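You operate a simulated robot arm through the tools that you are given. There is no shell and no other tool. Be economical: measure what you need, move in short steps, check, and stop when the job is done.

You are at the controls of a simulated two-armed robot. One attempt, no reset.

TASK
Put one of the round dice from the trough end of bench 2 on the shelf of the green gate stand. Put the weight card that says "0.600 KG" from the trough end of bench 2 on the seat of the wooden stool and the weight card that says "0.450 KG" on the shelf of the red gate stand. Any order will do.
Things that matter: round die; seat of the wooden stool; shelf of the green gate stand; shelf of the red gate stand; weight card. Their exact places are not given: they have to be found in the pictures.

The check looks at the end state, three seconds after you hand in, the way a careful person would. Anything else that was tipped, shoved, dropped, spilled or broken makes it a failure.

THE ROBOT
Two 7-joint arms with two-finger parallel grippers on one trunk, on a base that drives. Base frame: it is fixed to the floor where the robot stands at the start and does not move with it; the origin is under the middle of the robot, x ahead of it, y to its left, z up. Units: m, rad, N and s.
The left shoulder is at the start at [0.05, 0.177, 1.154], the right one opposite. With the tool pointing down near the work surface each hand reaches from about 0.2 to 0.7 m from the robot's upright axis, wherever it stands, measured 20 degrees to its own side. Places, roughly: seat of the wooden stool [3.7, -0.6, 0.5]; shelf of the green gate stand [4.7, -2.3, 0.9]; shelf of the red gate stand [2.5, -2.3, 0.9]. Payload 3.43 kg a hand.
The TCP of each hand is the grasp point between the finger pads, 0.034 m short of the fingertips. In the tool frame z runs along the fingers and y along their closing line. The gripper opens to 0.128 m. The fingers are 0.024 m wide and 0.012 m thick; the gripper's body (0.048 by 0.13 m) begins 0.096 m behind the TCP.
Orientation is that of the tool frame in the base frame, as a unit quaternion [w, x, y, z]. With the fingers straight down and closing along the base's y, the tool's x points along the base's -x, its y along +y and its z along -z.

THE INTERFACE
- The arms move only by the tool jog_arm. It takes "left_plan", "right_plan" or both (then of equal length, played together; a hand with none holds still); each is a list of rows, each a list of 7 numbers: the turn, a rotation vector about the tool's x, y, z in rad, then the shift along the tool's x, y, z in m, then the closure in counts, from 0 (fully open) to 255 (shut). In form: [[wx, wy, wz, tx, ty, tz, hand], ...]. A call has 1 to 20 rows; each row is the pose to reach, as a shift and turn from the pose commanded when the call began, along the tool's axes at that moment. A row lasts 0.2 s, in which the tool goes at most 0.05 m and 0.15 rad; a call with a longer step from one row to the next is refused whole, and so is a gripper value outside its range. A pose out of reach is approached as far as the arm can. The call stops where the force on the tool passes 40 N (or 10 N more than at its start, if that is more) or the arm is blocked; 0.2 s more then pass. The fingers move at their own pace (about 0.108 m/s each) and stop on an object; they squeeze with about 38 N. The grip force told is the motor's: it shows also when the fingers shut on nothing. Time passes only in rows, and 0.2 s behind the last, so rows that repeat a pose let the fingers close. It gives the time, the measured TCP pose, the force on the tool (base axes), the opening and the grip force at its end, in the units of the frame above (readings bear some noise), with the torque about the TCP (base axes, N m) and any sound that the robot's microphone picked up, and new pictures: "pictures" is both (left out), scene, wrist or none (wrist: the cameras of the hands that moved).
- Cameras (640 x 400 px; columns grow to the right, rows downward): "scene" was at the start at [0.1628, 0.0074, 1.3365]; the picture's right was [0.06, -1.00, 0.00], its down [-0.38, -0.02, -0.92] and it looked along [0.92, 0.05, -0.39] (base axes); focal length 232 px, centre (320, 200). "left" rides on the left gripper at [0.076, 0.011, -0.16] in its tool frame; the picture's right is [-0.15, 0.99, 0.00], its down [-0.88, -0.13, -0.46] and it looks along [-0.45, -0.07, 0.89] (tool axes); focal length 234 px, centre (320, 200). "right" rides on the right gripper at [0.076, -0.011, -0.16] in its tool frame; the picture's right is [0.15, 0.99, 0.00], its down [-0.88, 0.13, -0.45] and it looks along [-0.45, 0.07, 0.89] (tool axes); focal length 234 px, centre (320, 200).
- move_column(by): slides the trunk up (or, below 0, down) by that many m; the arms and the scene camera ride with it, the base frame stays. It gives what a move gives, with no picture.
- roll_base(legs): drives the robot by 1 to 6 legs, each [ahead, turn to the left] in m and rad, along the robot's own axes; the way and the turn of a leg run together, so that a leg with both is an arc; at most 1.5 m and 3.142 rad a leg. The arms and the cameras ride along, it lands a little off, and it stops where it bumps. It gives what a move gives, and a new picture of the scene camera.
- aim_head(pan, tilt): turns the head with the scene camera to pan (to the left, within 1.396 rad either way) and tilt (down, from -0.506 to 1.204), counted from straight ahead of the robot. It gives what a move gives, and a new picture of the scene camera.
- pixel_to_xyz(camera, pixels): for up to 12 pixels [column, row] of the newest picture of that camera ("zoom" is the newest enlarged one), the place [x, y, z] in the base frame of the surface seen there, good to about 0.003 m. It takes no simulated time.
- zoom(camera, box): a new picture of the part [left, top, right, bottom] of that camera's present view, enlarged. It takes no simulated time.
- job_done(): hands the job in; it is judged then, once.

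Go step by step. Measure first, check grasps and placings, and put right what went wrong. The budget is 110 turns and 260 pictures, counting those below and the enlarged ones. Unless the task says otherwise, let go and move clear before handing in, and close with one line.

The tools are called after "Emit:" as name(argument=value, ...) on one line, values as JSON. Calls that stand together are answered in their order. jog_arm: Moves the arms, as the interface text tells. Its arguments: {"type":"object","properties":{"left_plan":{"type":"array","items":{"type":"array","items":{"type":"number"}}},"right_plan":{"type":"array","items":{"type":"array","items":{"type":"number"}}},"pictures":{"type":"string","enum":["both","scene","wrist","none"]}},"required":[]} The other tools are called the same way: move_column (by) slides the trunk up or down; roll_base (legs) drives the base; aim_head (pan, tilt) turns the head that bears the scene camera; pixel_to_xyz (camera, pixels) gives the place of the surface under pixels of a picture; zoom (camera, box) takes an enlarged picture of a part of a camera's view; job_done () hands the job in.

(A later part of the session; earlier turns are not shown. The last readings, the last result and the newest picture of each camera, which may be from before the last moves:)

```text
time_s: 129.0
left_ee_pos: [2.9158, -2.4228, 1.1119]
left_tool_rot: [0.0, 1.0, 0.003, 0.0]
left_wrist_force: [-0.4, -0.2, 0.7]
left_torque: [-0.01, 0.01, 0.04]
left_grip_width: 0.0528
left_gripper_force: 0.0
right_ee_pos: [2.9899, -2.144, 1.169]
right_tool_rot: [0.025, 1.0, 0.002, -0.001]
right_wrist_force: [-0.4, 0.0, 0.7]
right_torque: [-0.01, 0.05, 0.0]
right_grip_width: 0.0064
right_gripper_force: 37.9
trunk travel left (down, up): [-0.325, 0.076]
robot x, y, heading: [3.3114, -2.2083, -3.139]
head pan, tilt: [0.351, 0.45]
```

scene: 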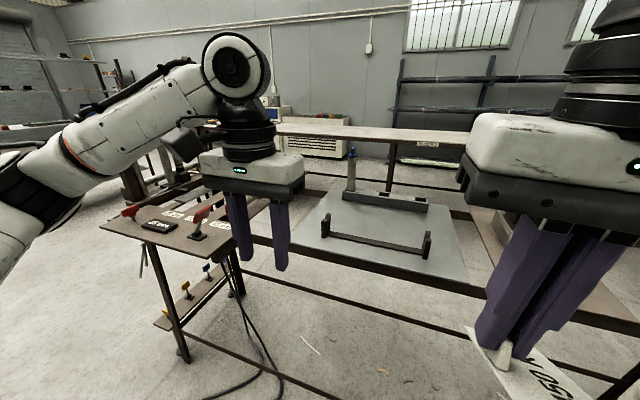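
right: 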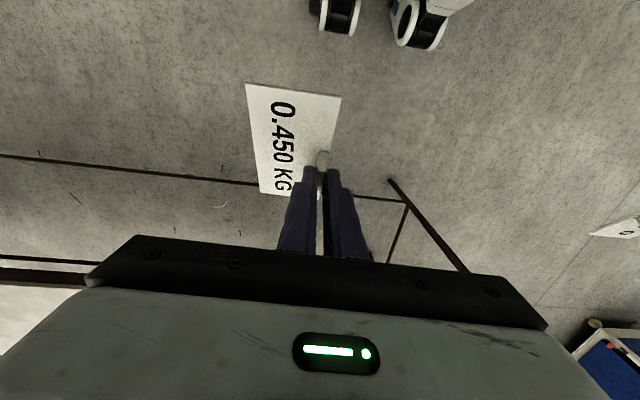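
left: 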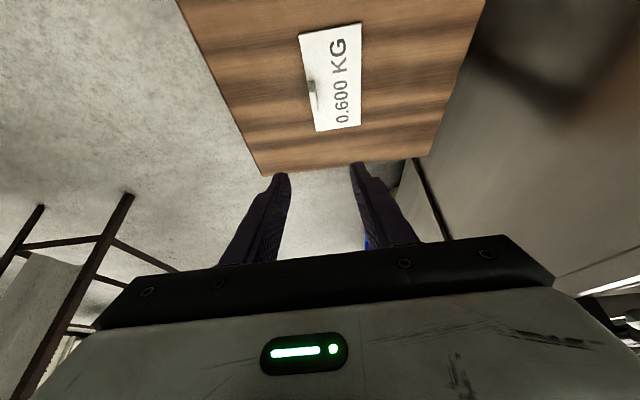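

Ahead I see a table with red levers (205,218) and a grey plate with black bars (380,220). I zoom in on both.

Emit:
zoom(camera="scene", box=[80, 120, 300, 280])

Emit:
zoom(camera="scene", box=[280, 120, 500, 300])

Emit:
pixel_to_xyz(camera="scene", pixels=[[180, 235], [210, 238], [140, 225], [380, 225], [320, 215], [450, 265], [325, 238], [427, 240], [352, 170], [350, 185], [425, 200], [340, 250]])

```text
2.50 times, centred on (190, 200) of scene
```

zoom: 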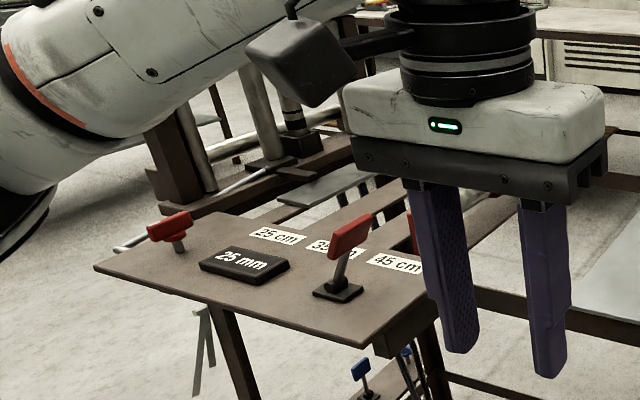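

```text
2.22 times, centred on (390, 210) of scene
```

zoom: 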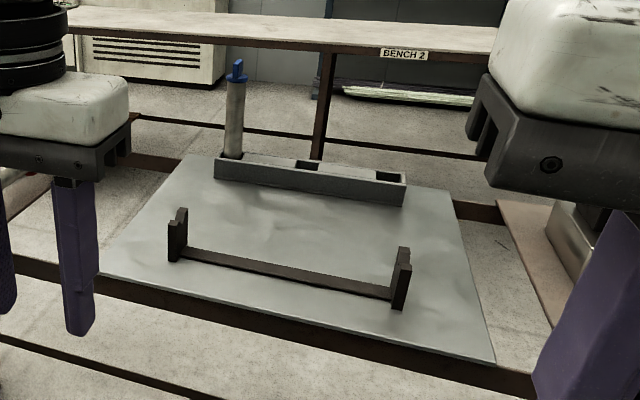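

```text
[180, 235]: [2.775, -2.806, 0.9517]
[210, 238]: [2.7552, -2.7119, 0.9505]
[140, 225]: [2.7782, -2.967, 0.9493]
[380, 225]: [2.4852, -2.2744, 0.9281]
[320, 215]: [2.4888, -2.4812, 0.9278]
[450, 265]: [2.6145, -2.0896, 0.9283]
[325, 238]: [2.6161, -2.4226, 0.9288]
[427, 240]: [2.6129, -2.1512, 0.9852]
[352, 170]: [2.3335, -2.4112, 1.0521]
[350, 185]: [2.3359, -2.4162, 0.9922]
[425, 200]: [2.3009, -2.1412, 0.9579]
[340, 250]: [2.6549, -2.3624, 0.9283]
```

The grey plate (z≈0.928, x 2.25–2.68, y -2.53–-2.03) matches the red stand's shelf; the free area lies between the front bar (x≈2.61) and the block (x≈2.33). I move up and turn left 0.4 rad so the right hand can reach it.

Emit:
roll_base(legs=[[0.16, 0], [0, 0.4]])

Emit:
aim_head(pan=-0.2, tilt=0.6)

```text
time_s: 131.7
left_ee_pos: [2.8705, -2.5618, 1.1107]
left_tool_rot: [0.001, 0.98, 0.201, 0.001]
left_wrist_force: [-0.2, -0.6, 0.4]
left_torque: [0.04, -0.01, 0.01]
left_grip_width: 0.0528
left_gripper_force: 0.1
right_ee_pos: [2.8311, -2.2745, 1.1694]
right_tool_rot: [0.025, 0.98, 0.199, 0.004]
right_wrist_force: [0.5, -0.2, -0.6]
right_torque: [0.0, 0.02, 0.02]
right_grip_width: 0.0065
right_gripper_force: 38.2
trunk travel left (down, up): [-0.325, 0.076]
robot x, y, heading: [3.152, -2.2091, -2.741]
head pan, tilt: [0.351, 0.45]
```

scene: 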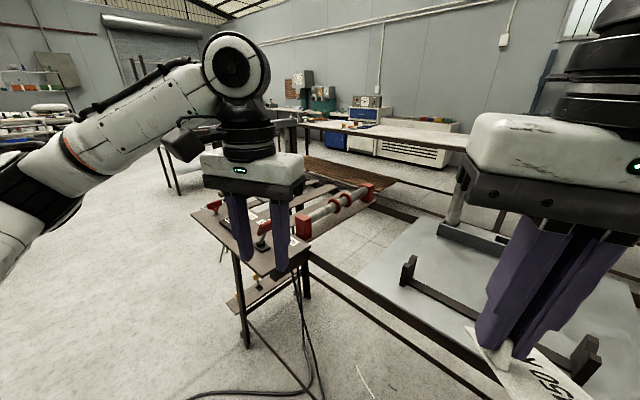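

```text
time_s: 132.6
left_ee_pos: [2.8703, -2.5616, 1.1111]
left_tool_rot: [0.0, 0.98, 0.201, 0.001]
left_wrist_force: [-1.1, -0.1, 0.5]
left_torque: [0.02, 0.01, -0.01]
left_grip_width: 0.0528
left_gripper_force: 0.1
right_ee_pos: [2.8306, -2.2743, 1.1697]
right_tool_rot: [0.024, 0.98, 0.199, 0.004]
right_wrist_force: [0.3, 1.2, -0.5]
right_torque: [0.0, 0.01, 0.0]
right_grip_width: 0.0066
right_gripper_force: 37.7
trunk travel left (down, up): [-0.325, 0.076]
robot x, y, heading: [3.1506, -2.2099, -2.742]
head pan, tilt: [-0.201, 0.6]
```

scene: 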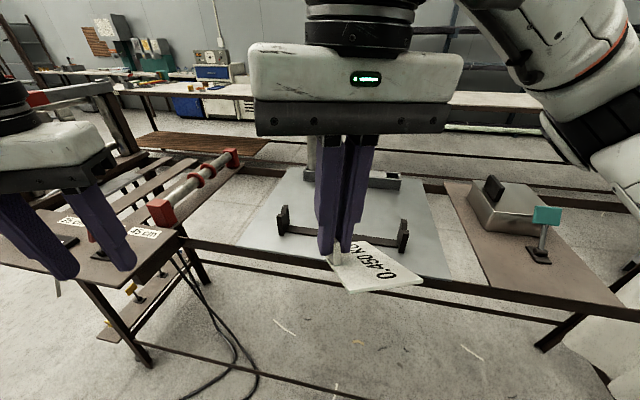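

The shelf is clear between the two posts at (283,225) and (402,240). I move the right hand over its middle, levelling the card.

Emit:
jog_arm(right_plan=[[0.006, -0.062, -0.002, -0.04, -0.013, 0.01, 255], [0.012, -0.125, -0.003, -0.08, -0.026, 0.02, 255], [0.019, -0.188, -0.005, -0.12, -0.039, 0.03, 255], [0.025, -0.25, -0.006, -0.16, -0.053, 0.04, 255], [0.031, -0.312, -0.008, -0.2, -0.066, 0.05, 255], [0.038, -0.375, -0.009, -0.24, -0.079, 0.06, 255], [0.044, -0.438, -0.011, -0.28, -0.092, 0.07, 255], [0.05, -0.5, -0.0125, -0.32, -0.105, 0.08, 255], [0.05, -0.5, -0.0125, -0.32, -0.105, 0.08, 255]])

Emit:
zoom(camera="scene", box=[230, 120, 470, 280])

```text
time_s: 134.6
left_ee_pos: [2.8697, -2.5615, 1.1123]
left_tool_rot: [0.0, 0.98, 0.201, 0.001]
left_wrist_force: [0.2, 0.5, -0.4]
left_torque: [-0.03, -0.02, 0.0]
left_grip_width: 0.0528
left_gripper_force: 0.0
right_ee_pos: [2.4953, -2.3044, 1.085]
right_tool_rot: [0.049, 0.949, 0.193, -0.243]
right_wrist_force: [-0.2, 0.1, -0.2]
right_torque: [-0.02, 0.0, 0.0]
right_grip_width: 0.0063
right_gripper_force: 38.3
trunk travel left (down, up): [-0.325, 0.076]
robot x, y, heading: [3.1566, -2.2107, -2.74]
head pan, tilt: [-0.201, 0.6]
```

scene: 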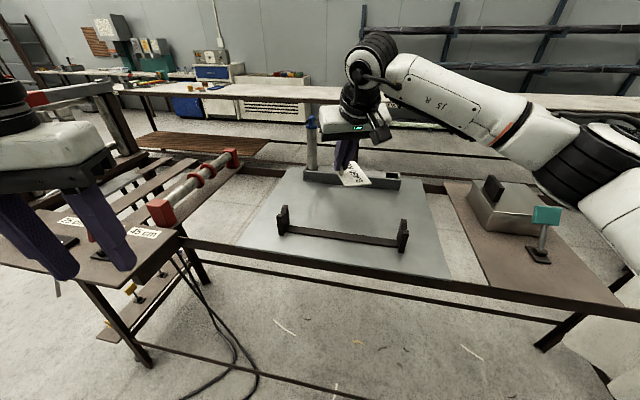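
right: 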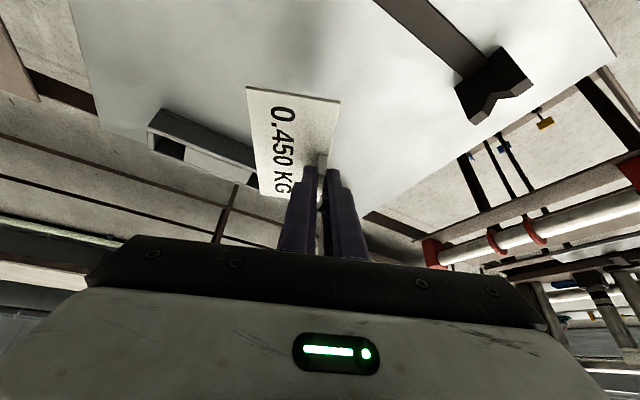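

```text
2.50 times, centred on (350, 200) of scene
```

zoom: 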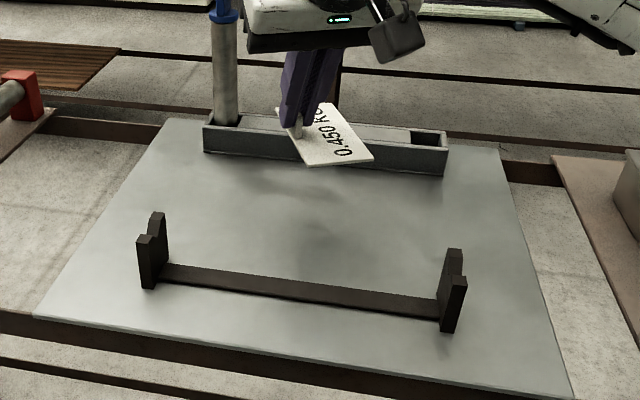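

The card is level above the free area. I descend to 1 cm above contact.

Emit:
jog_arm(right_plan=[[0, 0, 0, 0.016, 0, 0.0293, 255], [0, 0, 0, 0.032, 0, 0.0585, 255], [0, 0, 0, 0.0479, 0, 0.0878, 255], [0, 0, 0, 0.0479, 0, 0.0878, 255]])

Emit:
zoom(camera="scene", box=[260, 140, 440, 270])

```text
time_s: 135.6
left_ee_pos: [2.8699, -2.5623, 1.1119]
left_tool_rot: [0.0, 0.98, 0.201, 0.001]
left_wrist_force: [-0.6, 0.1, -0.3]
left_torque: [0.0, -0.03, 0.02]
left_grip_width: 0.0525
left_gripper_force: 0.1
right_ee_pos: [2.4962, -2.307, 0.9844]
right_tool_rot: [0.049, 0.949, 0.193, -0.243]
right_wrist_force: [0.6, 0.3, -0.9]
right_torque: [0.01, 0.01, -0.01]
right_grip_width: 0.0064
right_gripper_force: 38.0
trunk travel left (down, up): [-0.325, 0.076]
robot x, y, heading: [3.1524, -2.2086, -2.739]
head pan, tilt: [-0.201, 0.6]
```

scene: 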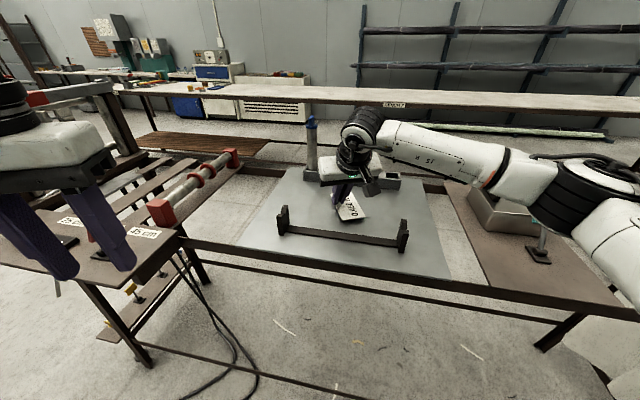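
right: 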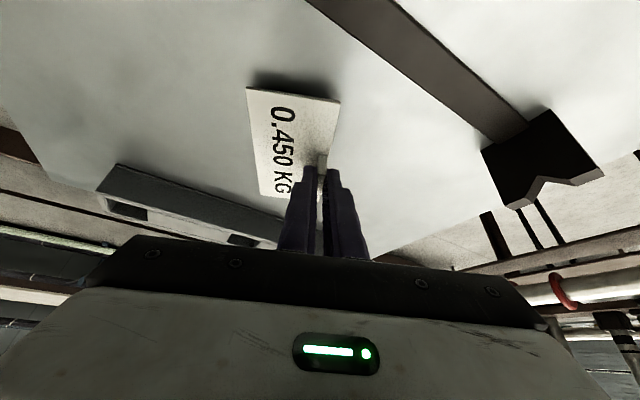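

```text
3.08 times, centred on (350, 205) of scene
```

zoom: 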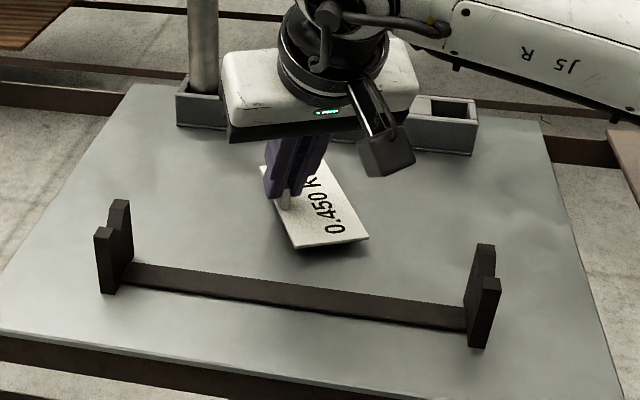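

The card is a centimetre above the shelf. I check how near the right elbow is to the metal box and teal scoop at (520,220).

Emit:
pixel_to_xyz(camera="scene", pixels=[[480, 178], [510, 185], [540, 200], [580, 215], [590, 245], [498, 208], [545, 232], [540, 250], [610, 270]])

Emit:
zoom(camera="scene", box=[460, 140, 640, 290])

```text
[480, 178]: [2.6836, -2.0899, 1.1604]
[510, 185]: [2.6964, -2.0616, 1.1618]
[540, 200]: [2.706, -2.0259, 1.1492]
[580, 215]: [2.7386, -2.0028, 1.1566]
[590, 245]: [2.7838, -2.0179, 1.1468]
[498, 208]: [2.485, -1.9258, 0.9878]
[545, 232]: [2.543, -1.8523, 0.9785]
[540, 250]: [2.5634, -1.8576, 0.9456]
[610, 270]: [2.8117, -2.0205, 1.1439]
```

```text
2.67 times, centred on (550, 215) of scene
```

zoom: 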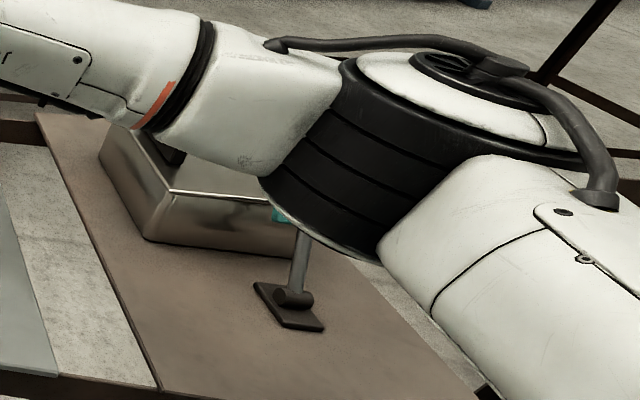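

The elbow (z≈1.15) is well clear. I lower the last centimetre slowly.

Emit:
jog_arm(right_plan=[[0, 0, 0, 0.0017, 0, 0.0031, 255], [0, 0, 0, 0.0034, 0, 0.0061, 255], [0, 0, 0, 0.0043, 0, 0.0079, 255], [0, 0, 0, 0.005, 0, 0.0092, 255], [0, 0, 0, 0.005, 0, 0.0092, 255]], pictures="none")

Emit:
zoom(camera="scene", box=[300, 160, 400, 240])

```text
time_s: 136.8
left_ee_pos: [2.8702, -2.5613, 1.1115]
left_tool_rot: [0.0, 0.98, 0.201, 0.001]
left_wrist_force: [0.8, 0.0, -0.2]
left_torque: [0.02, -0.02, 0.0]
left_grip_width: 0.0528
left_gripper_force: 0.0
right_ee_pos: [2.4958, -2.3071, 0.9746]
right_tool_rot: [0.05, 0.949, 0.194, -0.244]
right_wrist_force: [-0.2, -0.6, 0.4]
right_torque: [-0.03, -0.02, -0.02]
right_grip_width: 0.0063
right_gripper_force: 38.6
trunk travel left (down, up): [-0.325, 0.076]
robot x, y, heading: [3.1513, -2.2084, -2.741]
head pan, tilt: [-0.201, 0.6]
```

```text
5.00 times, centred on (350, 200) of scene
```

zoom: 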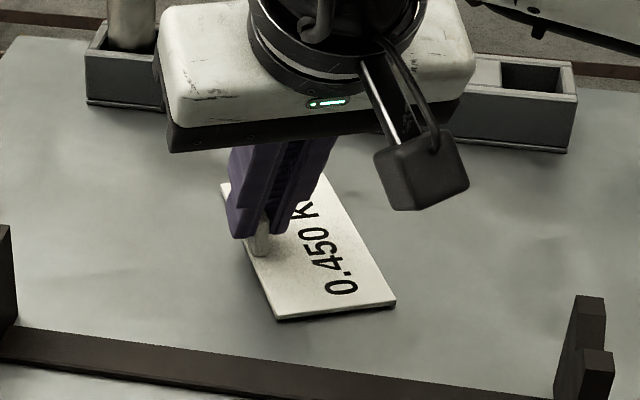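

Still no contact force. I step down 2.5 mm more.

Emit:
jog_arm(right_plan=[[0, 0, 0, 0.0005, 0, 0.0009, 255], [0, 0, 0, 0.001, 0, 0.0018, 255], [0, 0, 0, 0.0012, 0, 0.0022, 255], [0, 0, 0, 0.0012, 0, 0.0022, 255]], pictures="none")

```text
time_s: 137.8
left_ee_pos: [2.8704, -2.5617, 1.1112]
left_tool_rot: [0.0, 0.98, 0.201, 0.001]
left_wrist_force: [0.3, 0.1, 0.5]
left_torque: [0.01, 0.02, 0.04]
left_grip_width: 0.0525
left_gripper_force: 0.1
right_ee_pos: [2.4958, -2.3065, 0.9719]
right_tool_rot: [0.049, 0.949, 0.192, -0.245]
right_wrist_force: [-0.9, -1.4, 2.0]
right_torque: [-0.06, 0.24, 0.11]
right_grip_width: 0.0064
right_gripper_force: 38.0
trunk travel left (down, up): [-0.325, 0.076]
robot x, y, heading: [3.151, -2.2096, -2.741]
head pan, tilt: [-0.201, 0.6]
```

Light contact felt. I release and go straight up.

Emit:
jog_arm(right_plan=[[0, 0, 0, 0, 0, 0, 200], [0, 0, 0, 0, 0, 0, 150], [0, 0, 0, 0, 0, 0, 150], [0, 0, 0, -0.005, 0, -0.009, 150], [0, 0, 0, -0.02, 0, -0.037, 150], [0, 0, 0, -0.04, 0, -0.074, 150], [0, 0, 0, -0.06, 0, -0.11, 150], [0, 0, 0, -0.06, 0, -0.11, 150]], pictures="wrist")

Emit:
zoom(camera="scene", box=[260, 140, 440, 270])

```text
time_s: 139.6
left_ee_pos: [2.8702, -2.5612, 1.1112]
left_tool_rot: [-0.001, 0.979, 0.202, 0.0]
left_wrist_force: [0.7, -1.0, -0.4]
left_torque: [-0.02, -0.01, 0.02]
left_grip_width: 0.0525
left_gripper_force: 0.0
right_ee_pos: [2.4959, -2.3064, 1.0966]
right_tool_rot: [0.049, 0.949, 0.193, -0.243]
right_wrist_force: [-0.1, 0.2, 0.0]
right_torque: [0.04, -0.01, 0.01]
right_grip_width: 0.0527
right_gripper_force: 0.1
trunk travel left (down, up): [-0.325, 0.076]
robot x, y, heading: [3.1517, -2.2085, -2.738]
head pan, tilt: [-0.201, 0.6]
```

right: 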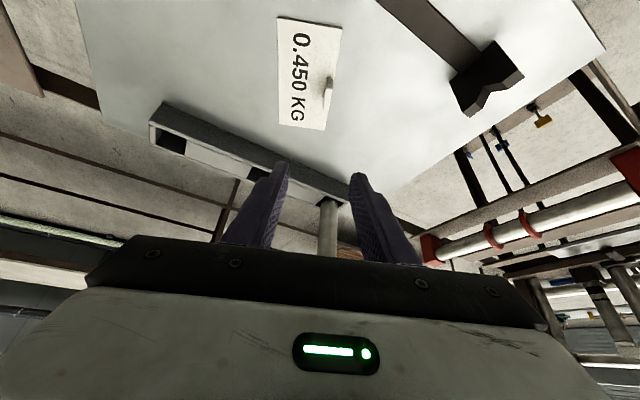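

```text
3.08 times, centred on (350, 205) of scene
```

zoom: 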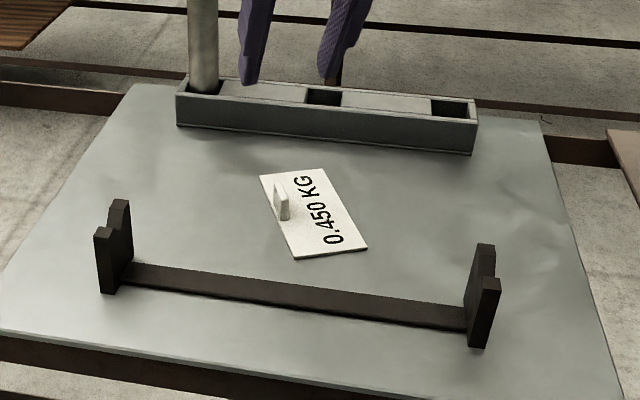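

The 0.450 card lies flat on the shelf. I draw the right hand back, back off, and turn to look at the green stand at about (4.7,-2.3).

Emit:
jog_arm(right_plan=[[0, 0.083, 0, 0.033, -0.004, -0.026, 150], [0, 0.167, 0, 0.067, -0.008, -0.052, 150], [0, 0.25, 0, 0.1, -0.012, -0.078, 150], [0, 0.333, 0, 0.133, -0.017, -0.103, 150], [0, 0.417, 0, 0.167, -0.021, -0.129, 150], [0, 0.5, 0, 0.2, -0.025, -0.155, 150]], pictures="none")

Emit:
roll_base(legs=[[-0.15, 0], [0, 2.74]])

Emit:
aim_head(pan=0.0, tilt=0.35)

```text
time_s: 141.0
left_ee_pos: [2.8701, -2.5611, 1.1112]
left_tool_rot: [-0.001, 0.98, 0.201, 0.001]
left_wrist_force: [0.1, 0.7, 1.4]
left_torque: [-0.02, 0.03, 0.0]
left_grip_width: 0.0527
left_gripper_force: 0.2
right_ee_pos: [2.7154, -2.1845, 1.138]
right_tool_rot: [-0.001, 0.98, 0.199, 0.0]
right_wrist_force: [-0.3, -0.5, 0.0]
right_torque: [-0.01, 0.02, 0.01]
right_grip_width: 0.0525
right_gripper_force: 0.1
trunk travel left (down, up): [-0.325, 0.076]
robot x, y, heading: [3.1521, -2.2033, -2.739]
head pan, tilt: [-0.201, 0.6]
```

```text
time_s: 148.8
left_ee_pos: [3.6899, -1.9422, 1.1127]
left_tool_rot: [-0.001, 0.006, 1.0, -0.001]
left_wrist_force: [0.8, -0.3, 0.0]
left_torque: [0.02, -0.01, 0.02]
left_grip_width: 0.0526
left_gripper_force: 0.1
right_ee_pos: [3.6799, -2.3511, 1.1383]
right_tool_rot: [0.001, 0.008, 1.0, 0.0]
right_wrist_force: [0.9, 0.3, 0.2]
right_torque: [-0.01, -0.01, 0.03]
right_grip_width: 0.0527
right_gripper_force: 0.1
trunk travel left (down, up): [-0.325, 0.076]
robot x, y, heading: [3.2869, -2.1504, -0.014]
head pan, tilt: [-0.201, 0.6]
```

scene: 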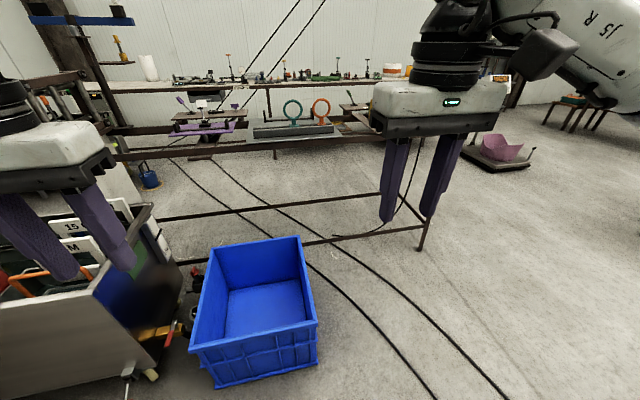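

```text
time_s: 149.6
left_ee_pos: [3.6897, -1.9436, 1.1122]
left_tool_rot: [-0.001, 0.005, 1.0, -0.001]
left_wrist_force: [0.9, -0.2, 0.5]
left_torque: [-0.02, -0.01, -0.01]
left_grip_width: 0.0528
left_gripper_force: 0.0
right_ee_pos: [3.6802, -2.3486, 1.1376]
right_tool_rot: [0.001, 0.007, 1.0, -0.001]
right_wrist_force: [-0.9, -0.1, -0.5]
right_torque: [-0.01, 0.02, 0.01]
right_grip_width: 0.0526
right_gripper_force: 0.1
trunk travel left (down, up): [-0.325, 0.076]
robot x, y, heading: [3.2933, -2.1514, -0.013]
head pan, tilt: [0.0, 0.351]
```

scene: 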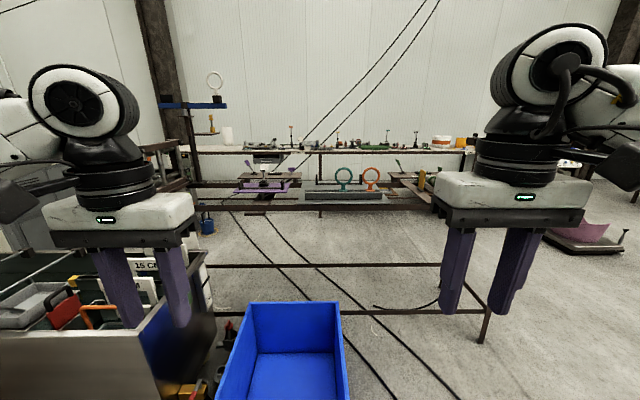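

The other stand is ahead, with rings at (343,178), (372,178). I zoom in and measure its shelf and the bin.

Emit:
zoom(camera="scene", box=[190, 120, 460, 290])

Emit:
pixel_to_xyz(camera="scene", pixels=[[345, 195], [310, 190], [380, 190], [265, 185], [415, 190], [345, 200], [240, 300], [335, 300], [330, 263], [330, 312], [445, 305], [330, 205]])

```text
2.35 times, centred on (325, 205) of scene
```

zoom: 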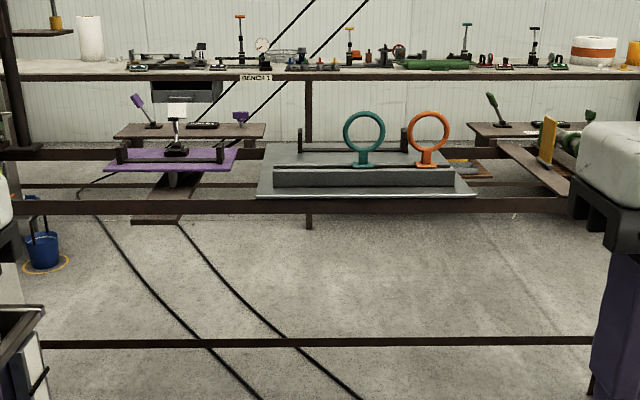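

```text
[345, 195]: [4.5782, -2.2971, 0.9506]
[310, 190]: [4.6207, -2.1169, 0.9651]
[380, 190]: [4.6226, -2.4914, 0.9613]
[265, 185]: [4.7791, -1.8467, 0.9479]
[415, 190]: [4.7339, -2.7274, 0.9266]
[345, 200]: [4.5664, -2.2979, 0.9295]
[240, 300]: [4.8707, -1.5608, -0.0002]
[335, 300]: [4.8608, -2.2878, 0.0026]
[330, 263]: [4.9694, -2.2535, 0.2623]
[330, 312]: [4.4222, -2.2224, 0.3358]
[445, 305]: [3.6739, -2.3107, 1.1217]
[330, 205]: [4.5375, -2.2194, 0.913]
```

This grey shelf at about (4.7,-2.3) has green handles beside it, so it is the green stand; rings stand on its near block. I look down to measure the bin, cables and shelf details.

Emit:
aim_head(pan=-0.25, tilt=0.6)

Emit:
zoom(camera="scene", box=[140, 60, 400, 220])

```text
time_s: 150.3
left_ee_pos: [3.6899, -1.9426, 1.1109]
left_tool_rot: [-0.001, 0.005, 1.0, 0.0]
left_wrist_force: [-0.6, 0.0, -0.1]
left_torque: [-0.02, 0.0, 0.01]
left_grip_width: 0.0529
left_gripper_force: 0.0
right_ee_pos: [3.6806, -2.3498, 1.1369]
right_tool_rot: [0.001, 0.008, 1.0, 0.0]
right_wrist_force: [0.8, -0.6, -0.3]
right_torque: [-0.01, 0.04, -0.03]
right_grip_width: 0.0527
right_gripper_force: 0.1
trunk travel left (down, up): [-0.325, 0.076]
robot x, y, heading: [3.2916, -2.1513, -0.012]
head pan, tilt: [-0.25, 0.6]
```

scene: 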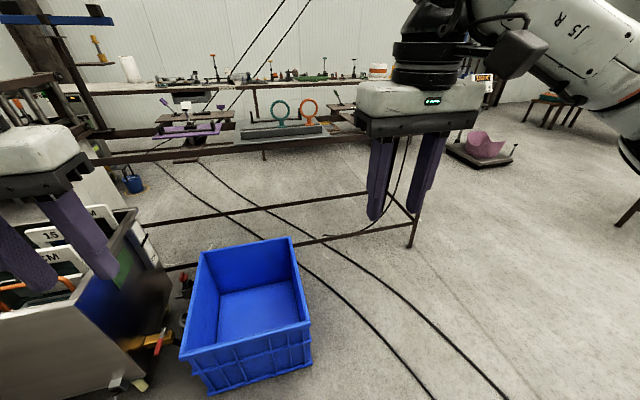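

```text
2.46 times, centred on (270, 140) of scene
```

zoom: 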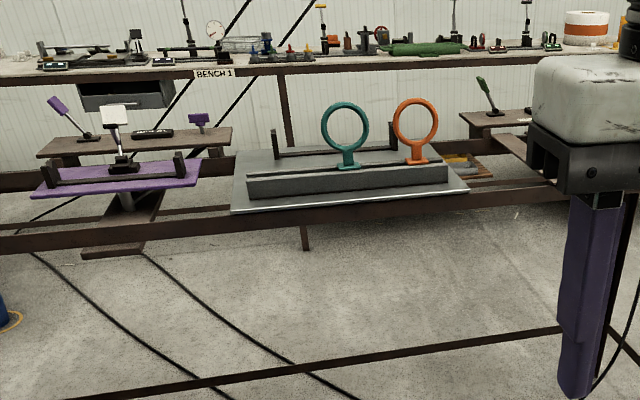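

Emit:
pixel_to_xyz(camera="scene", pixels=[[184, 355], [309, 332], [292, 238], [203, 248], [330, 240], [410, 243], [320, 290], [360, 268], [400, 360], [480, 370], [350, 197], [300, 350]])

Emit:
pixel_to_xyz(camera="zoom", pixels=[[234, 210], [466, 190], [250, 172], [446, 165], [345, 145], [415, 140], [345, 100], [272, 155], [390, 148], [350, 190], [433, 100], [300, 235]])

```text
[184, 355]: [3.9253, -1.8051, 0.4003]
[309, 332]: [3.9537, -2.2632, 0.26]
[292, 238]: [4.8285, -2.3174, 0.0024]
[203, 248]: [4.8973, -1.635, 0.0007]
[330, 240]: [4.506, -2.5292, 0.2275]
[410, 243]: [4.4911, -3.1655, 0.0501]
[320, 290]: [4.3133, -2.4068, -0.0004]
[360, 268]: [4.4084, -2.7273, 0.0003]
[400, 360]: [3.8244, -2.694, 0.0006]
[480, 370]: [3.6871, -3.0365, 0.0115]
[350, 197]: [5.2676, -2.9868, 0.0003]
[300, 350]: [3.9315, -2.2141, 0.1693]
```

```text
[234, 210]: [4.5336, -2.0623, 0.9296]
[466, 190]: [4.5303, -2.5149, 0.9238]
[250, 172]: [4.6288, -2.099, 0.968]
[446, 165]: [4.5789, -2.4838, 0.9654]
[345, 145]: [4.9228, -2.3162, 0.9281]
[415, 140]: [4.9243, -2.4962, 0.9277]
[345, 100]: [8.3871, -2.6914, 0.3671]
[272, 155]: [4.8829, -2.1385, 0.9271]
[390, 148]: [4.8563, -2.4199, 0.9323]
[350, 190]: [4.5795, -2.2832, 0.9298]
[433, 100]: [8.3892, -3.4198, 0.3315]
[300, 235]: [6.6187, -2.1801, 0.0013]
```

Bin: x 3.93–4.45, y -2.27–-1.80; the green shelf's free strip is x 4.65–4.85 behind the block, best near y≈-2.14, left of the rings. Now I fetch a die: I drive back north along the same lane.

Emit:
roll_base(legs=[[0, 1.655], [1.4, 0], [1.4, 0], [1.24, 0], [0, 1.499]])

```text
time_s: 157.5
left_ee_pos: [3.0092, -1.3465, 1.1159]
left_tool_rot: [0.002, 0.737, -0.676, -0.005]
left_wrist_force: [0.0, -0.1, -0.2]
left_torque: [-0.04, 0.01, -0.04]
left_grip_width: 0.0529
left_gripper_force: 0.0
right_ee_pos: [3.4178, -1.3153, 1.1414]
right_tool_rot: [-0.003, 0.737, -0.676, -0.007]
right_wrist_force: [0.3, 0.0, 0.2]
right_torque: [-0.01, 0.0, 0.02]
right_grip_width: 0.0528
right_gripper_force: 0.1
trunk travel left (down, up): [-0.325, 0.076]
robot x, y, heading: [3.2558, -1.7114, 1.666]
head pan, tilt: [-0.25, 0.6]
stopped in leg 2: the robot was blocked; the commanded pose is now the measured one
```

scene: 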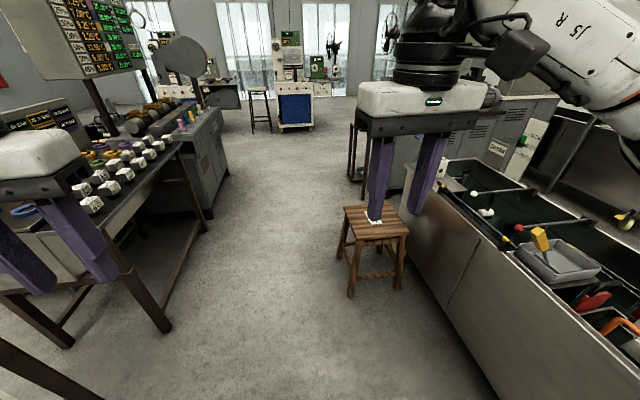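

The drive was blocked at (3.26,-1.71); I look left to see what touches.

Emit:
aim_head(pan=0.9, tilt=0.3)

Emit:
aim_head(pan=-0.9, tilt=0.6)

```text
time_s: 158.9
left_ee_pos: [3.0093, -1.3466, 1.1161]
left_tool_rot: [0.001, 0.739, -0.674, -0.006]
left_wrist_force: [0.0, -0.3, -0.3]
left_torque: [0.0, 0.03, 0.01]
left_grip_width: 0.0527
left_gripper_force: 0.0
right_ee_pos: [3.4179, -1.315, 1.1422]
right_tool_rot: [-0.005, 0.736, -0.677, -0.007]
right_wrist_force: [0.2, 0.6, 0.0]
right_torque: [0.0, 0.02, -0.01]
right_grip_width: 0.0525
right_gripper_force: 0.0
trunk travel left (down, up): [-0.325, 0.076]
robot x, y, heading: [3.2544, -1.7155, 1.656]
head pan, tilt: [0.901, 0.3]
```

scene: 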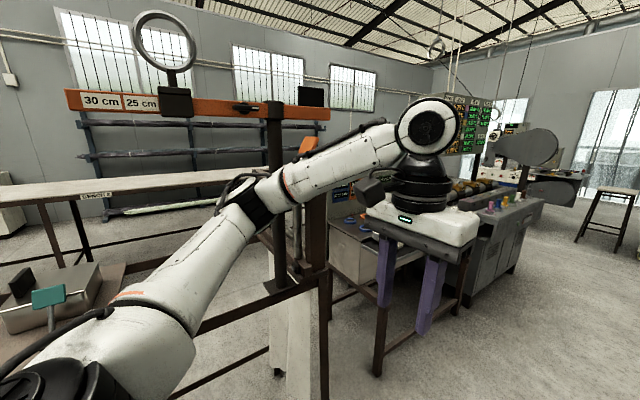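

```text
time_s: 160.7
left_ee_pos: [3.0089, -1.3469, 1.1149]
left_tool_rot: [0.002, 0.738, -0.675, -0.006]
left_wrist_force: [0.4, 1.0, -0.4]
left_torque: [-0.01, -0.01, 0.02]
left_grip_width: 0.0526
left_gripper_force: 0.1
right_ee_pos: [3.418, -1.3155, 1.1425]
right_tool_rot: [-0.004, 0.736, -0.677, -0.007]
right_wrist_force: [0.0, -0.1, -0.1]
right_torque: [0.04, 0.01, -0.02]
right_grip_width: 0.0525
right_gripper_force: 0.0
trunk travel left (down, up): [-0.325, 0.076]
robot x, y, heading: [3.2549, -1.7091, 1.66]
head pan, tilt: [-0.901, 0.6]
```

scene: 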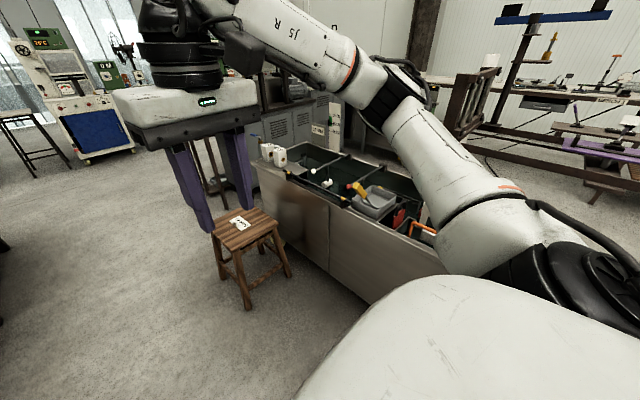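

The left elbow seems close to the orange-beam post (270,170 in the first picture). I measure both.

Emit:
aim_head(pan=0.9, tilt=0.45)

Emit:
pixel_to_xyz(camera="scene", pixels=[[272, 80], [272, 110], [250, 150], [235, 140], [280, 145], [290, 240], [315, 200], [200, 230], [190, 65], [310, 90]])

Emit:
zoom(camera="scene", box=[160, 40, 400, 220])

```text
time_s: 162.5
left_ee_pos: [3.0102, -1.3468, 1.1162]
left_tool_rot: [0.002, 0.739, -0.674, -0.006]
left_wrist_force: [0.0, 0.0, -0.1]
left_torque: [0.0, -0.02, -0.02]
left_grip_width: 0.053
left_gripper_force: 0.0
right_ee_pos: [3.4176, -1.3163, 1.1418]
right_tool_rot: [-0.003, 0.736, -0.677, -0.008]
right_wrist_force: [-0.3, 0.7, -0.2]
right_torque: [0.01, -0.02, 0.02]
right_grip_width: 0.0527
right_gripper_force: 0.1
trunk travel left (down, up): [-0.325, 0.076]
robot x, y, heading: [3.2484, -1.7131, 1.661]
head pan, tilt: [0.901, 0.45]
```

scene: 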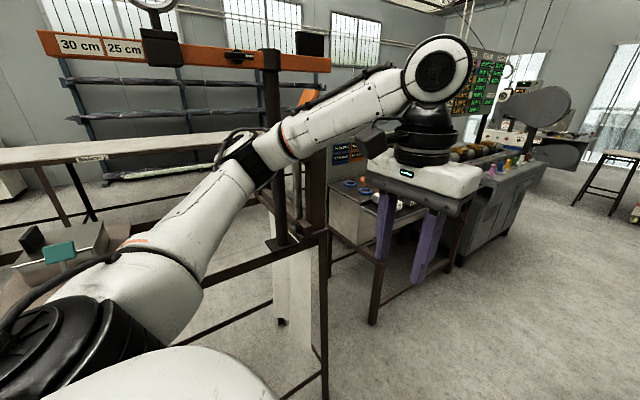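

```text
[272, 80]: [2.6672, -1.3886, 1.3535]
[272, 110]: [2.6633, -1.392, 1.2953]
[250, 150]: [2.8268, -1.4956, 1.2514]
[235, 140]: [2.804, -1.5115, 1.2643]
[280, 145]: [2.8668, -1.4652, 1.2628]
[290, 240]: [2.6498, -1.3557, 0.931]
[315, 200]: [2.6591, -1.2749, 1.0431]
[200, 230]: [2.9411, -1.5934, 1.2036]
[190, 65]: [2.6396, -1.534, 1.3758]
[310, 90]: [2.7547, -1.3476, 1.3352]
```

```text
2.22 times, centred on (280, 130) of scene
```

zoom: 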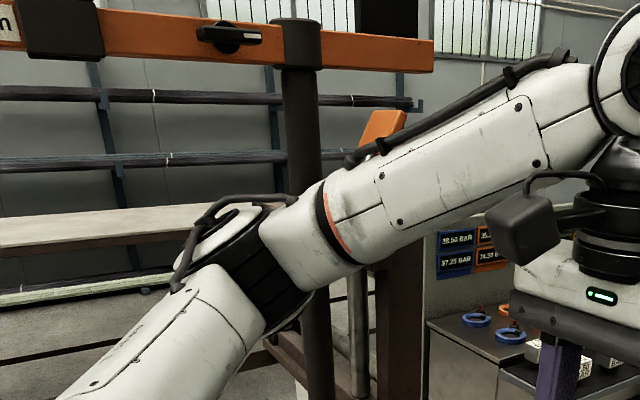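

The left elbow (x≈2.75) met the stand's post at (2.67,-1.39); the post still stands. I back up, pass further right, then slip left before the stool.

Emit:
roll_base(legs=[[-0.2, 0], [0, -0.21], [0.8, 0], [0, 0.6], [0.36, 0], [0, -0.45]])

```text
time_s: 173.5
left_ee_pos: [2.9846, -0.4178, 1.1085]
left_tool_rot: [0.004, 0.716, -0.699, 0.003]
left_wrist_force: [-0.7, 0.2, -0.7]
left_torque: [0.0, 0.02, -0.02]
left_grip_width: 0.0529
left_gripper_force: 0.0
right_ee_pos: [3.3945, -0.4146, 1.1366]
right_tool_rot: [0.0, 0.713, -0.701, 0.001]
right_wrist_force: [0.5, 0.4, -0.8]
right_torque: [0.0, 0.02, 0.0]
right_grip_width: 0.053
right_gripper_force: 0.1
trunk travel left (down, up): [-0.325, 0.076]
robot x, y, heading: [3.2105, -0.8113, 1.595]
head pan, tilt: [0.901, 0.45]
```

scene: 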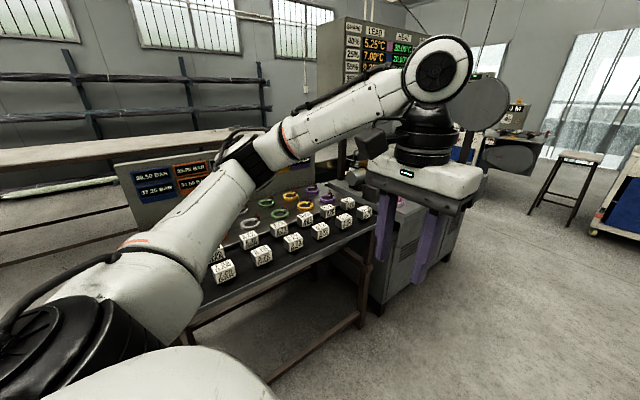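

Clear now. I continue north past the stool to the corridor and turn toward -x.

Emit:
roll_base(legs=[[0, 0.065], [1.4, 0], [1.3, 0], [0, 1.48]])

```text
time_s: 183.1
left_ee_pos: [2.7958, 1.223, 1.1115]
left_tool_rot: [0.006, 0.742, -0.67, -0.005]
left_wrist_force: [0.7, 0.0, -0.2]
left_torque: [-0.03, 0.01, 0.0]
left_grip_width: 0.0528
left_gripper_force: 0.1
right_ee_pos: [3.2052, 1.2621, 1.1406]
right_tool_rot: [-0.002, 0.741, -0.672, -0.005]
right_wrist_force: [0.3, -0.8, -0.6]
right_torque: [-0.01, 0.0, -0.01]
right_grip_width: 0.0527
right_gripper_force: 0.1
trunk travel left (down, up): [-0.325, 0.076]
robot x, y, heading: [3.0523, 0.8611, 1.678]
head pan, tilt: [0.901, 0.45]
stopped in leg 3: the robot was blocked; the commanded pose is now the measured one
```

scene: 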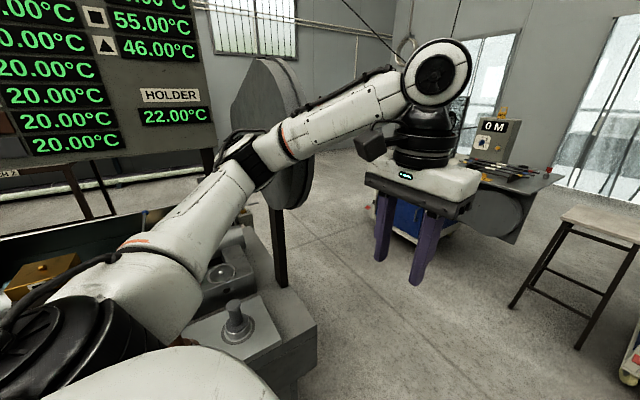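

The left elbow now met the big grey disc (275,130). I back up, shift right and pass wider.

Emit:
roll_base(legs=[[-0.35, 0], [0, -0.5], [0.5, 0], [0, 0.45], [0.95, 0], [0, 1.5]])

Emit:
aim_head(pan=0.0, tilt=0.3)

```text
time_s: 198.9
left_ee_pos: [2.8414, 1.7296, 1.1062]
left_tool_rot: [0.005, 1.0, -0.009, 0.007]
left_wrist_force: [-0.3, 0.6, 0.4]
left_torque: [-0.03, -0.01, 0.02]
left_grip_width: 0.0528
left_gripper_force: 0.2
right_ee_pos: [2.8501, 2.1421, 1.1366]
right_tool_rot: [-0.001, 1.0, -0.011, 0.0]
right_wrist_force: [-0.2, 1.0, -1.4]
right_torque: [0.0, -0.03, 0.0]
right_grip_width: 0.0525
right_gripper_force: 0.1
trunk travel left (down, up): [-0.325, 0.076]
robot x, y, heading: [3.2388, 1.9407, 3.129]
head pan, tilt: [0.901, 0.45]
```

scene: 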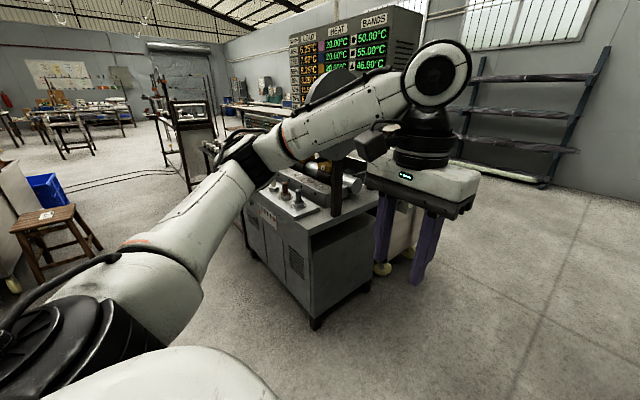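

```text
time_s: 200.1
left_ee_pos: [2.8402, 1.7312, 1.1047]
left_tool_rot: [0.005, 1.0, -0.009, 0.007]
left_wrist_force: [-0.3, 0.7, 0.1]
left_torque: [0.02, -0.01, 0.0]
left_grip_width: 0.0526
left_gripper_force: 0.1
right_ee_pos: [2.8504, 2.143, 1.1363]
right_tool_rot: [0.0, 1.0, -0.01, 0.001]
right_wrist_force: [-0.2, -0.9, -0.1]
right_torque: [0.0, 0.02, -0.03]
right_grip_width: 0.0526
right_gripper_force: 0.1
trunk travel left (down, up): [-0.325, 0.076]
robot x, y, heading: [3.2375, 1.9407, 3.129]
head pan, tilt: [0.0, 0.3]
```

scene: 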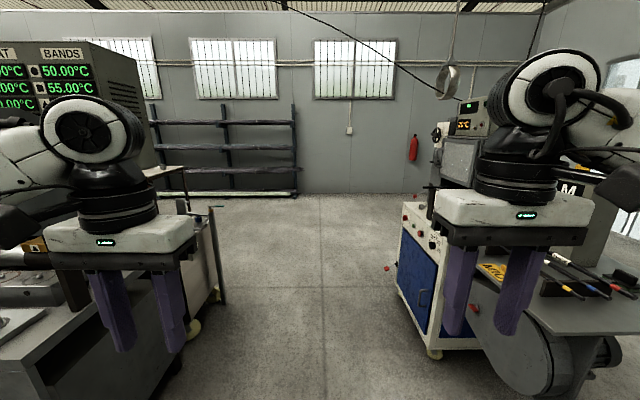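

I drive back along the corridor and to the end of bench 2, stopping at about (0.37,0.95) facing -y.

Emit:
roll_base(legs=[[0, 0.03], [1.4, 0], [1.0, 0], [0, 1.09], [1.06, 0], [0, 0.46]])

Emit:
aim_head(pan=0.0, tilt=0.75)

```text
time_s: 221.4
left_ee_pos: [0.5609, 0.5823, 1.1056]
left_tool_rot: [-0.002, 0.712, 0.702, 0.008]
left_wrist_force: [-0.5, 0.4, 0.1]
left_torque: [0.0, 0.03, 0.02]
left_grip_width: 0.0528
left_gripper_force: 0.1
right_ee_pos: [0.1502, 0.591, 1.1363]
right_tool_rot: [-0.002, 0.713, 0.701, 0.0]
right_wrist_force: [0.3, 0.2, 0.1]
right_torque: [-0.01, -0.02, 0.02]
right_grip_width: 0.0527
right_gripper_force: 0.1
trunk travel left (down, up): [-0.325, 0.076]
robot x, y, heading: [0.3484, 0.9819, -1.58]
head pan, tilt: [0.0, 0.3]
```

scene: 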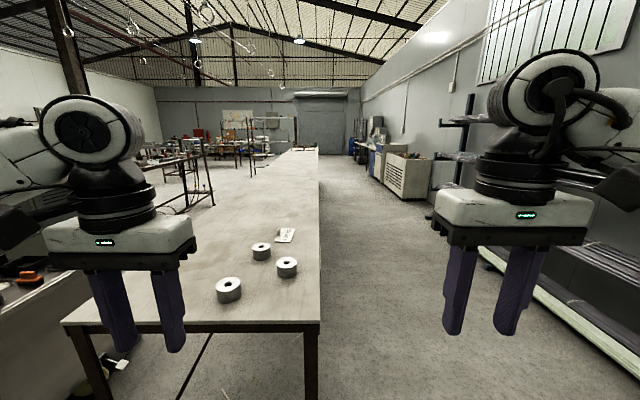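

```text
time_s: 222.3
left_ee_pos: [0.5616, 0.5839, 1.106]
left_tool_rot: [-0.002, 0.712, 0.702, 0.007]
left_wrist_force: [0.5, 0.2, -0.3]
left_torque: [0.0, 0.02, 0.01]
left_grip_width: 0.0524
left_gripper_force: 0.2
right_ee_pos: [0.1489, 0.5905, 1.1372]
right_tool_rot: [-0.002, 0.713, 0.701, 0.0]
right_wrist_force: [-0.4, -0.1, 0.1]
right_torque: [0.02, 0.01, -0.01]
right_grip_width: 0.0525
right_gripper_force: 0.1
trunk travel left (down, up): [-0.325, 0.076]
robot x, y, heading: [0.3446, 0.9825, -1.581]
head pan, tilt: [0.0, 0.75]
```

scene: 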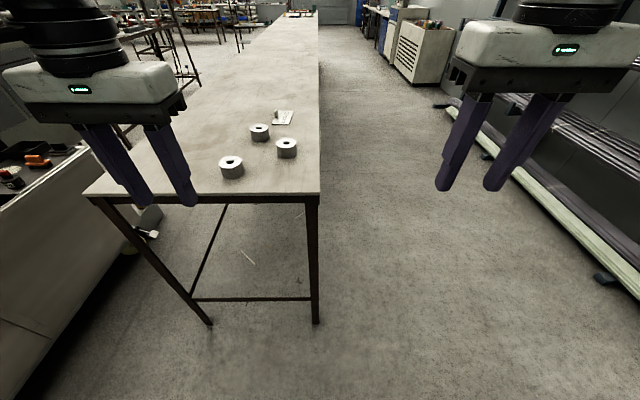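

The nearest die is at (232,165). I move 0.18 m closer and measure it.

Emit:
roll_base(legs=[[0.18, 0]])

Emit:
zoom(camera="scene", box=[180, 120, 340, 240])

Emit:
pixel_to_xyz(camera="zoom", pixels=[[160, 190], [120, 200], [200, 200], [160, 170], [160, 230]])

```text
time_s: 223.8
left_ee_pos: [0.5589, 0.4034, 1.1049]
left_tool_rot: [-0.002, 0.712, 0.702, 0.008]
left_wrist_force: [-0.1, 0.4, 0.0]
left_torque: [0.06, 0.0, -0.01]
left_grip_width: 0.0526
left_gripper_force: 0.1
right_ee_pos: [0.1482, 0.411, 1.1357]
right_tool_rot: [-0.001, 0.714, 0.701, 0.0]
right_wrist_force: [-0.3, -0.4, -0.7]
right_torque: [0.0, -0.03, 0.0]
right_grip_width: 0.0527
right_gripper_force: 0.1
trunk travel left (down, up): [-0.325, 0.076]
robot x, y, heading: [0.3418, 0.8003, -1.581]
head pan, tilt: [0.0, 0.75]
```

scene: 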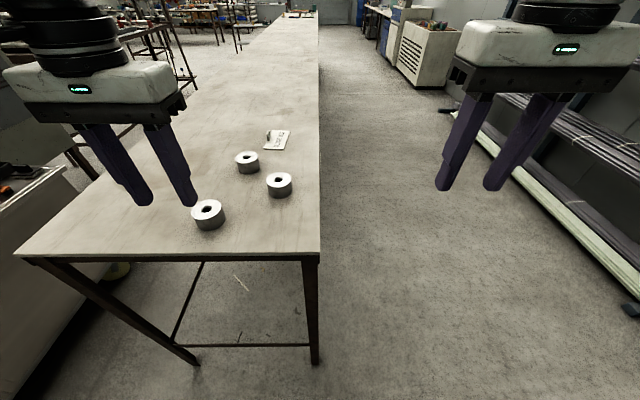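

```text
3.33 times, centred on (260, 180) of scene
```

zoom: 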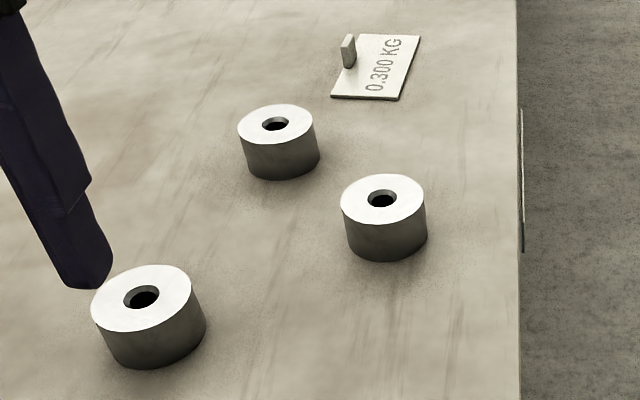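

```text
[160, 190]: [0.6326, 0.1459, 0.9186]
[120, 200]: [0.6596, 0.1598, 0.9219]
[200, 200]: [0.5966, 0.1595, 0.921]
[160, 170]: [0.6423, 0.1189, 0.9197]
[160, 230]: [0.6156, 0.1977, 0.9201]
```

Emit:
pixel_to_xyz(camera="zoom", pixels=[[118, 300], [170, 285], [140, 322], [140, 272], [95, 305], [188, 290], [165, 352], [142, 298]])

```text
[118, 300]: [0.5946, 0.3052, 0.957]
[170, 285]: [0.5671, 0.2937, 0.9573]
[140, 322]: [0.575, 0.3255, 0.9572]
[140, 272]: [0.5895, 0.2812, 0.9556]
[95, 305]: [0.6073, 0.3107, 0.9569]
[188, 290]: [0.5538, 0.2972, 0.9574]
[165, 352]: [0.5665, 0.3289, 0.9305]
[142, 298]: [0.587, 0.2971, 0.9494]
```

The die is centred at about (0.580,0.304), 55 mm wide, top z 0.957. I bring the left hand above it, tilted 0.35 rad (the tilt I'll use for placing), fingers open to about 0.1 m.

Emit:
jog_arm(left_plan=[[0, -0.117, 0, -0.031, 0.007, 0.025, 55], [0, -0.233, 0, -0.062, 0.015, 0.05, 55], [0, -0.35, 0, -0.093, 0.022, 0.075, 55], [0, -0.35, 0, -0.093, 0.022, 0.075, 55]])

```text
time_s: 224.8
left_ee_pos: [0.5812, 0.3112, 1.0281]
left_tool_rot: [0.121, 0.702, 0.692, -0.116]
left_wrist_force: [0.3, -0.1, -0.9]
left_torque: [0.02, 0.03, 0.0]
left_grip_width: 0.1004
left_gripper_force: 0.0
right_ee_pos: [0.1477, 0.4121, 1.1372]
right_tool_rot: [-0.001, 0.713, 0.701, 0.0]
right_wrist_force: [0.8, 0.4, -0.5]
right_torque: [-0.02, 0.0, 0.03]
right_grip_width: 0.0525
right_gripper_force: 0.0
trunk travel left (down, up): [-0.325, 0.076]
robot x, y, heading: [0.3477, 0.8025, -1.577]
head pan, tilt: [0.0, 0.75]
```

scene: 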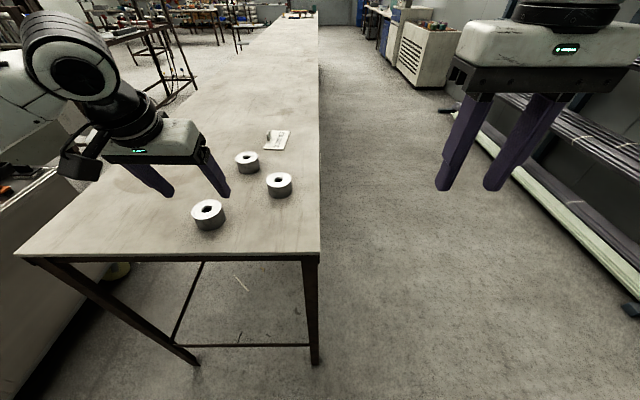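
left: 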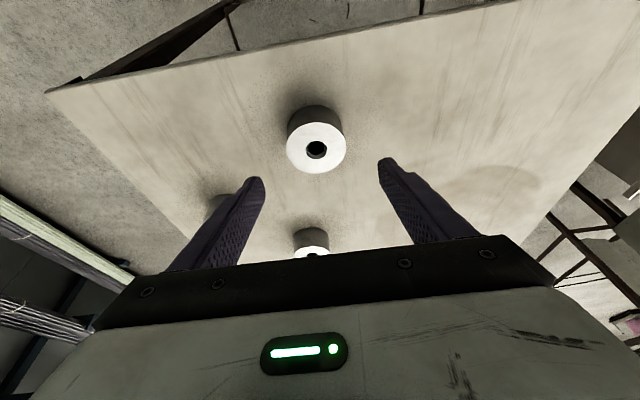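

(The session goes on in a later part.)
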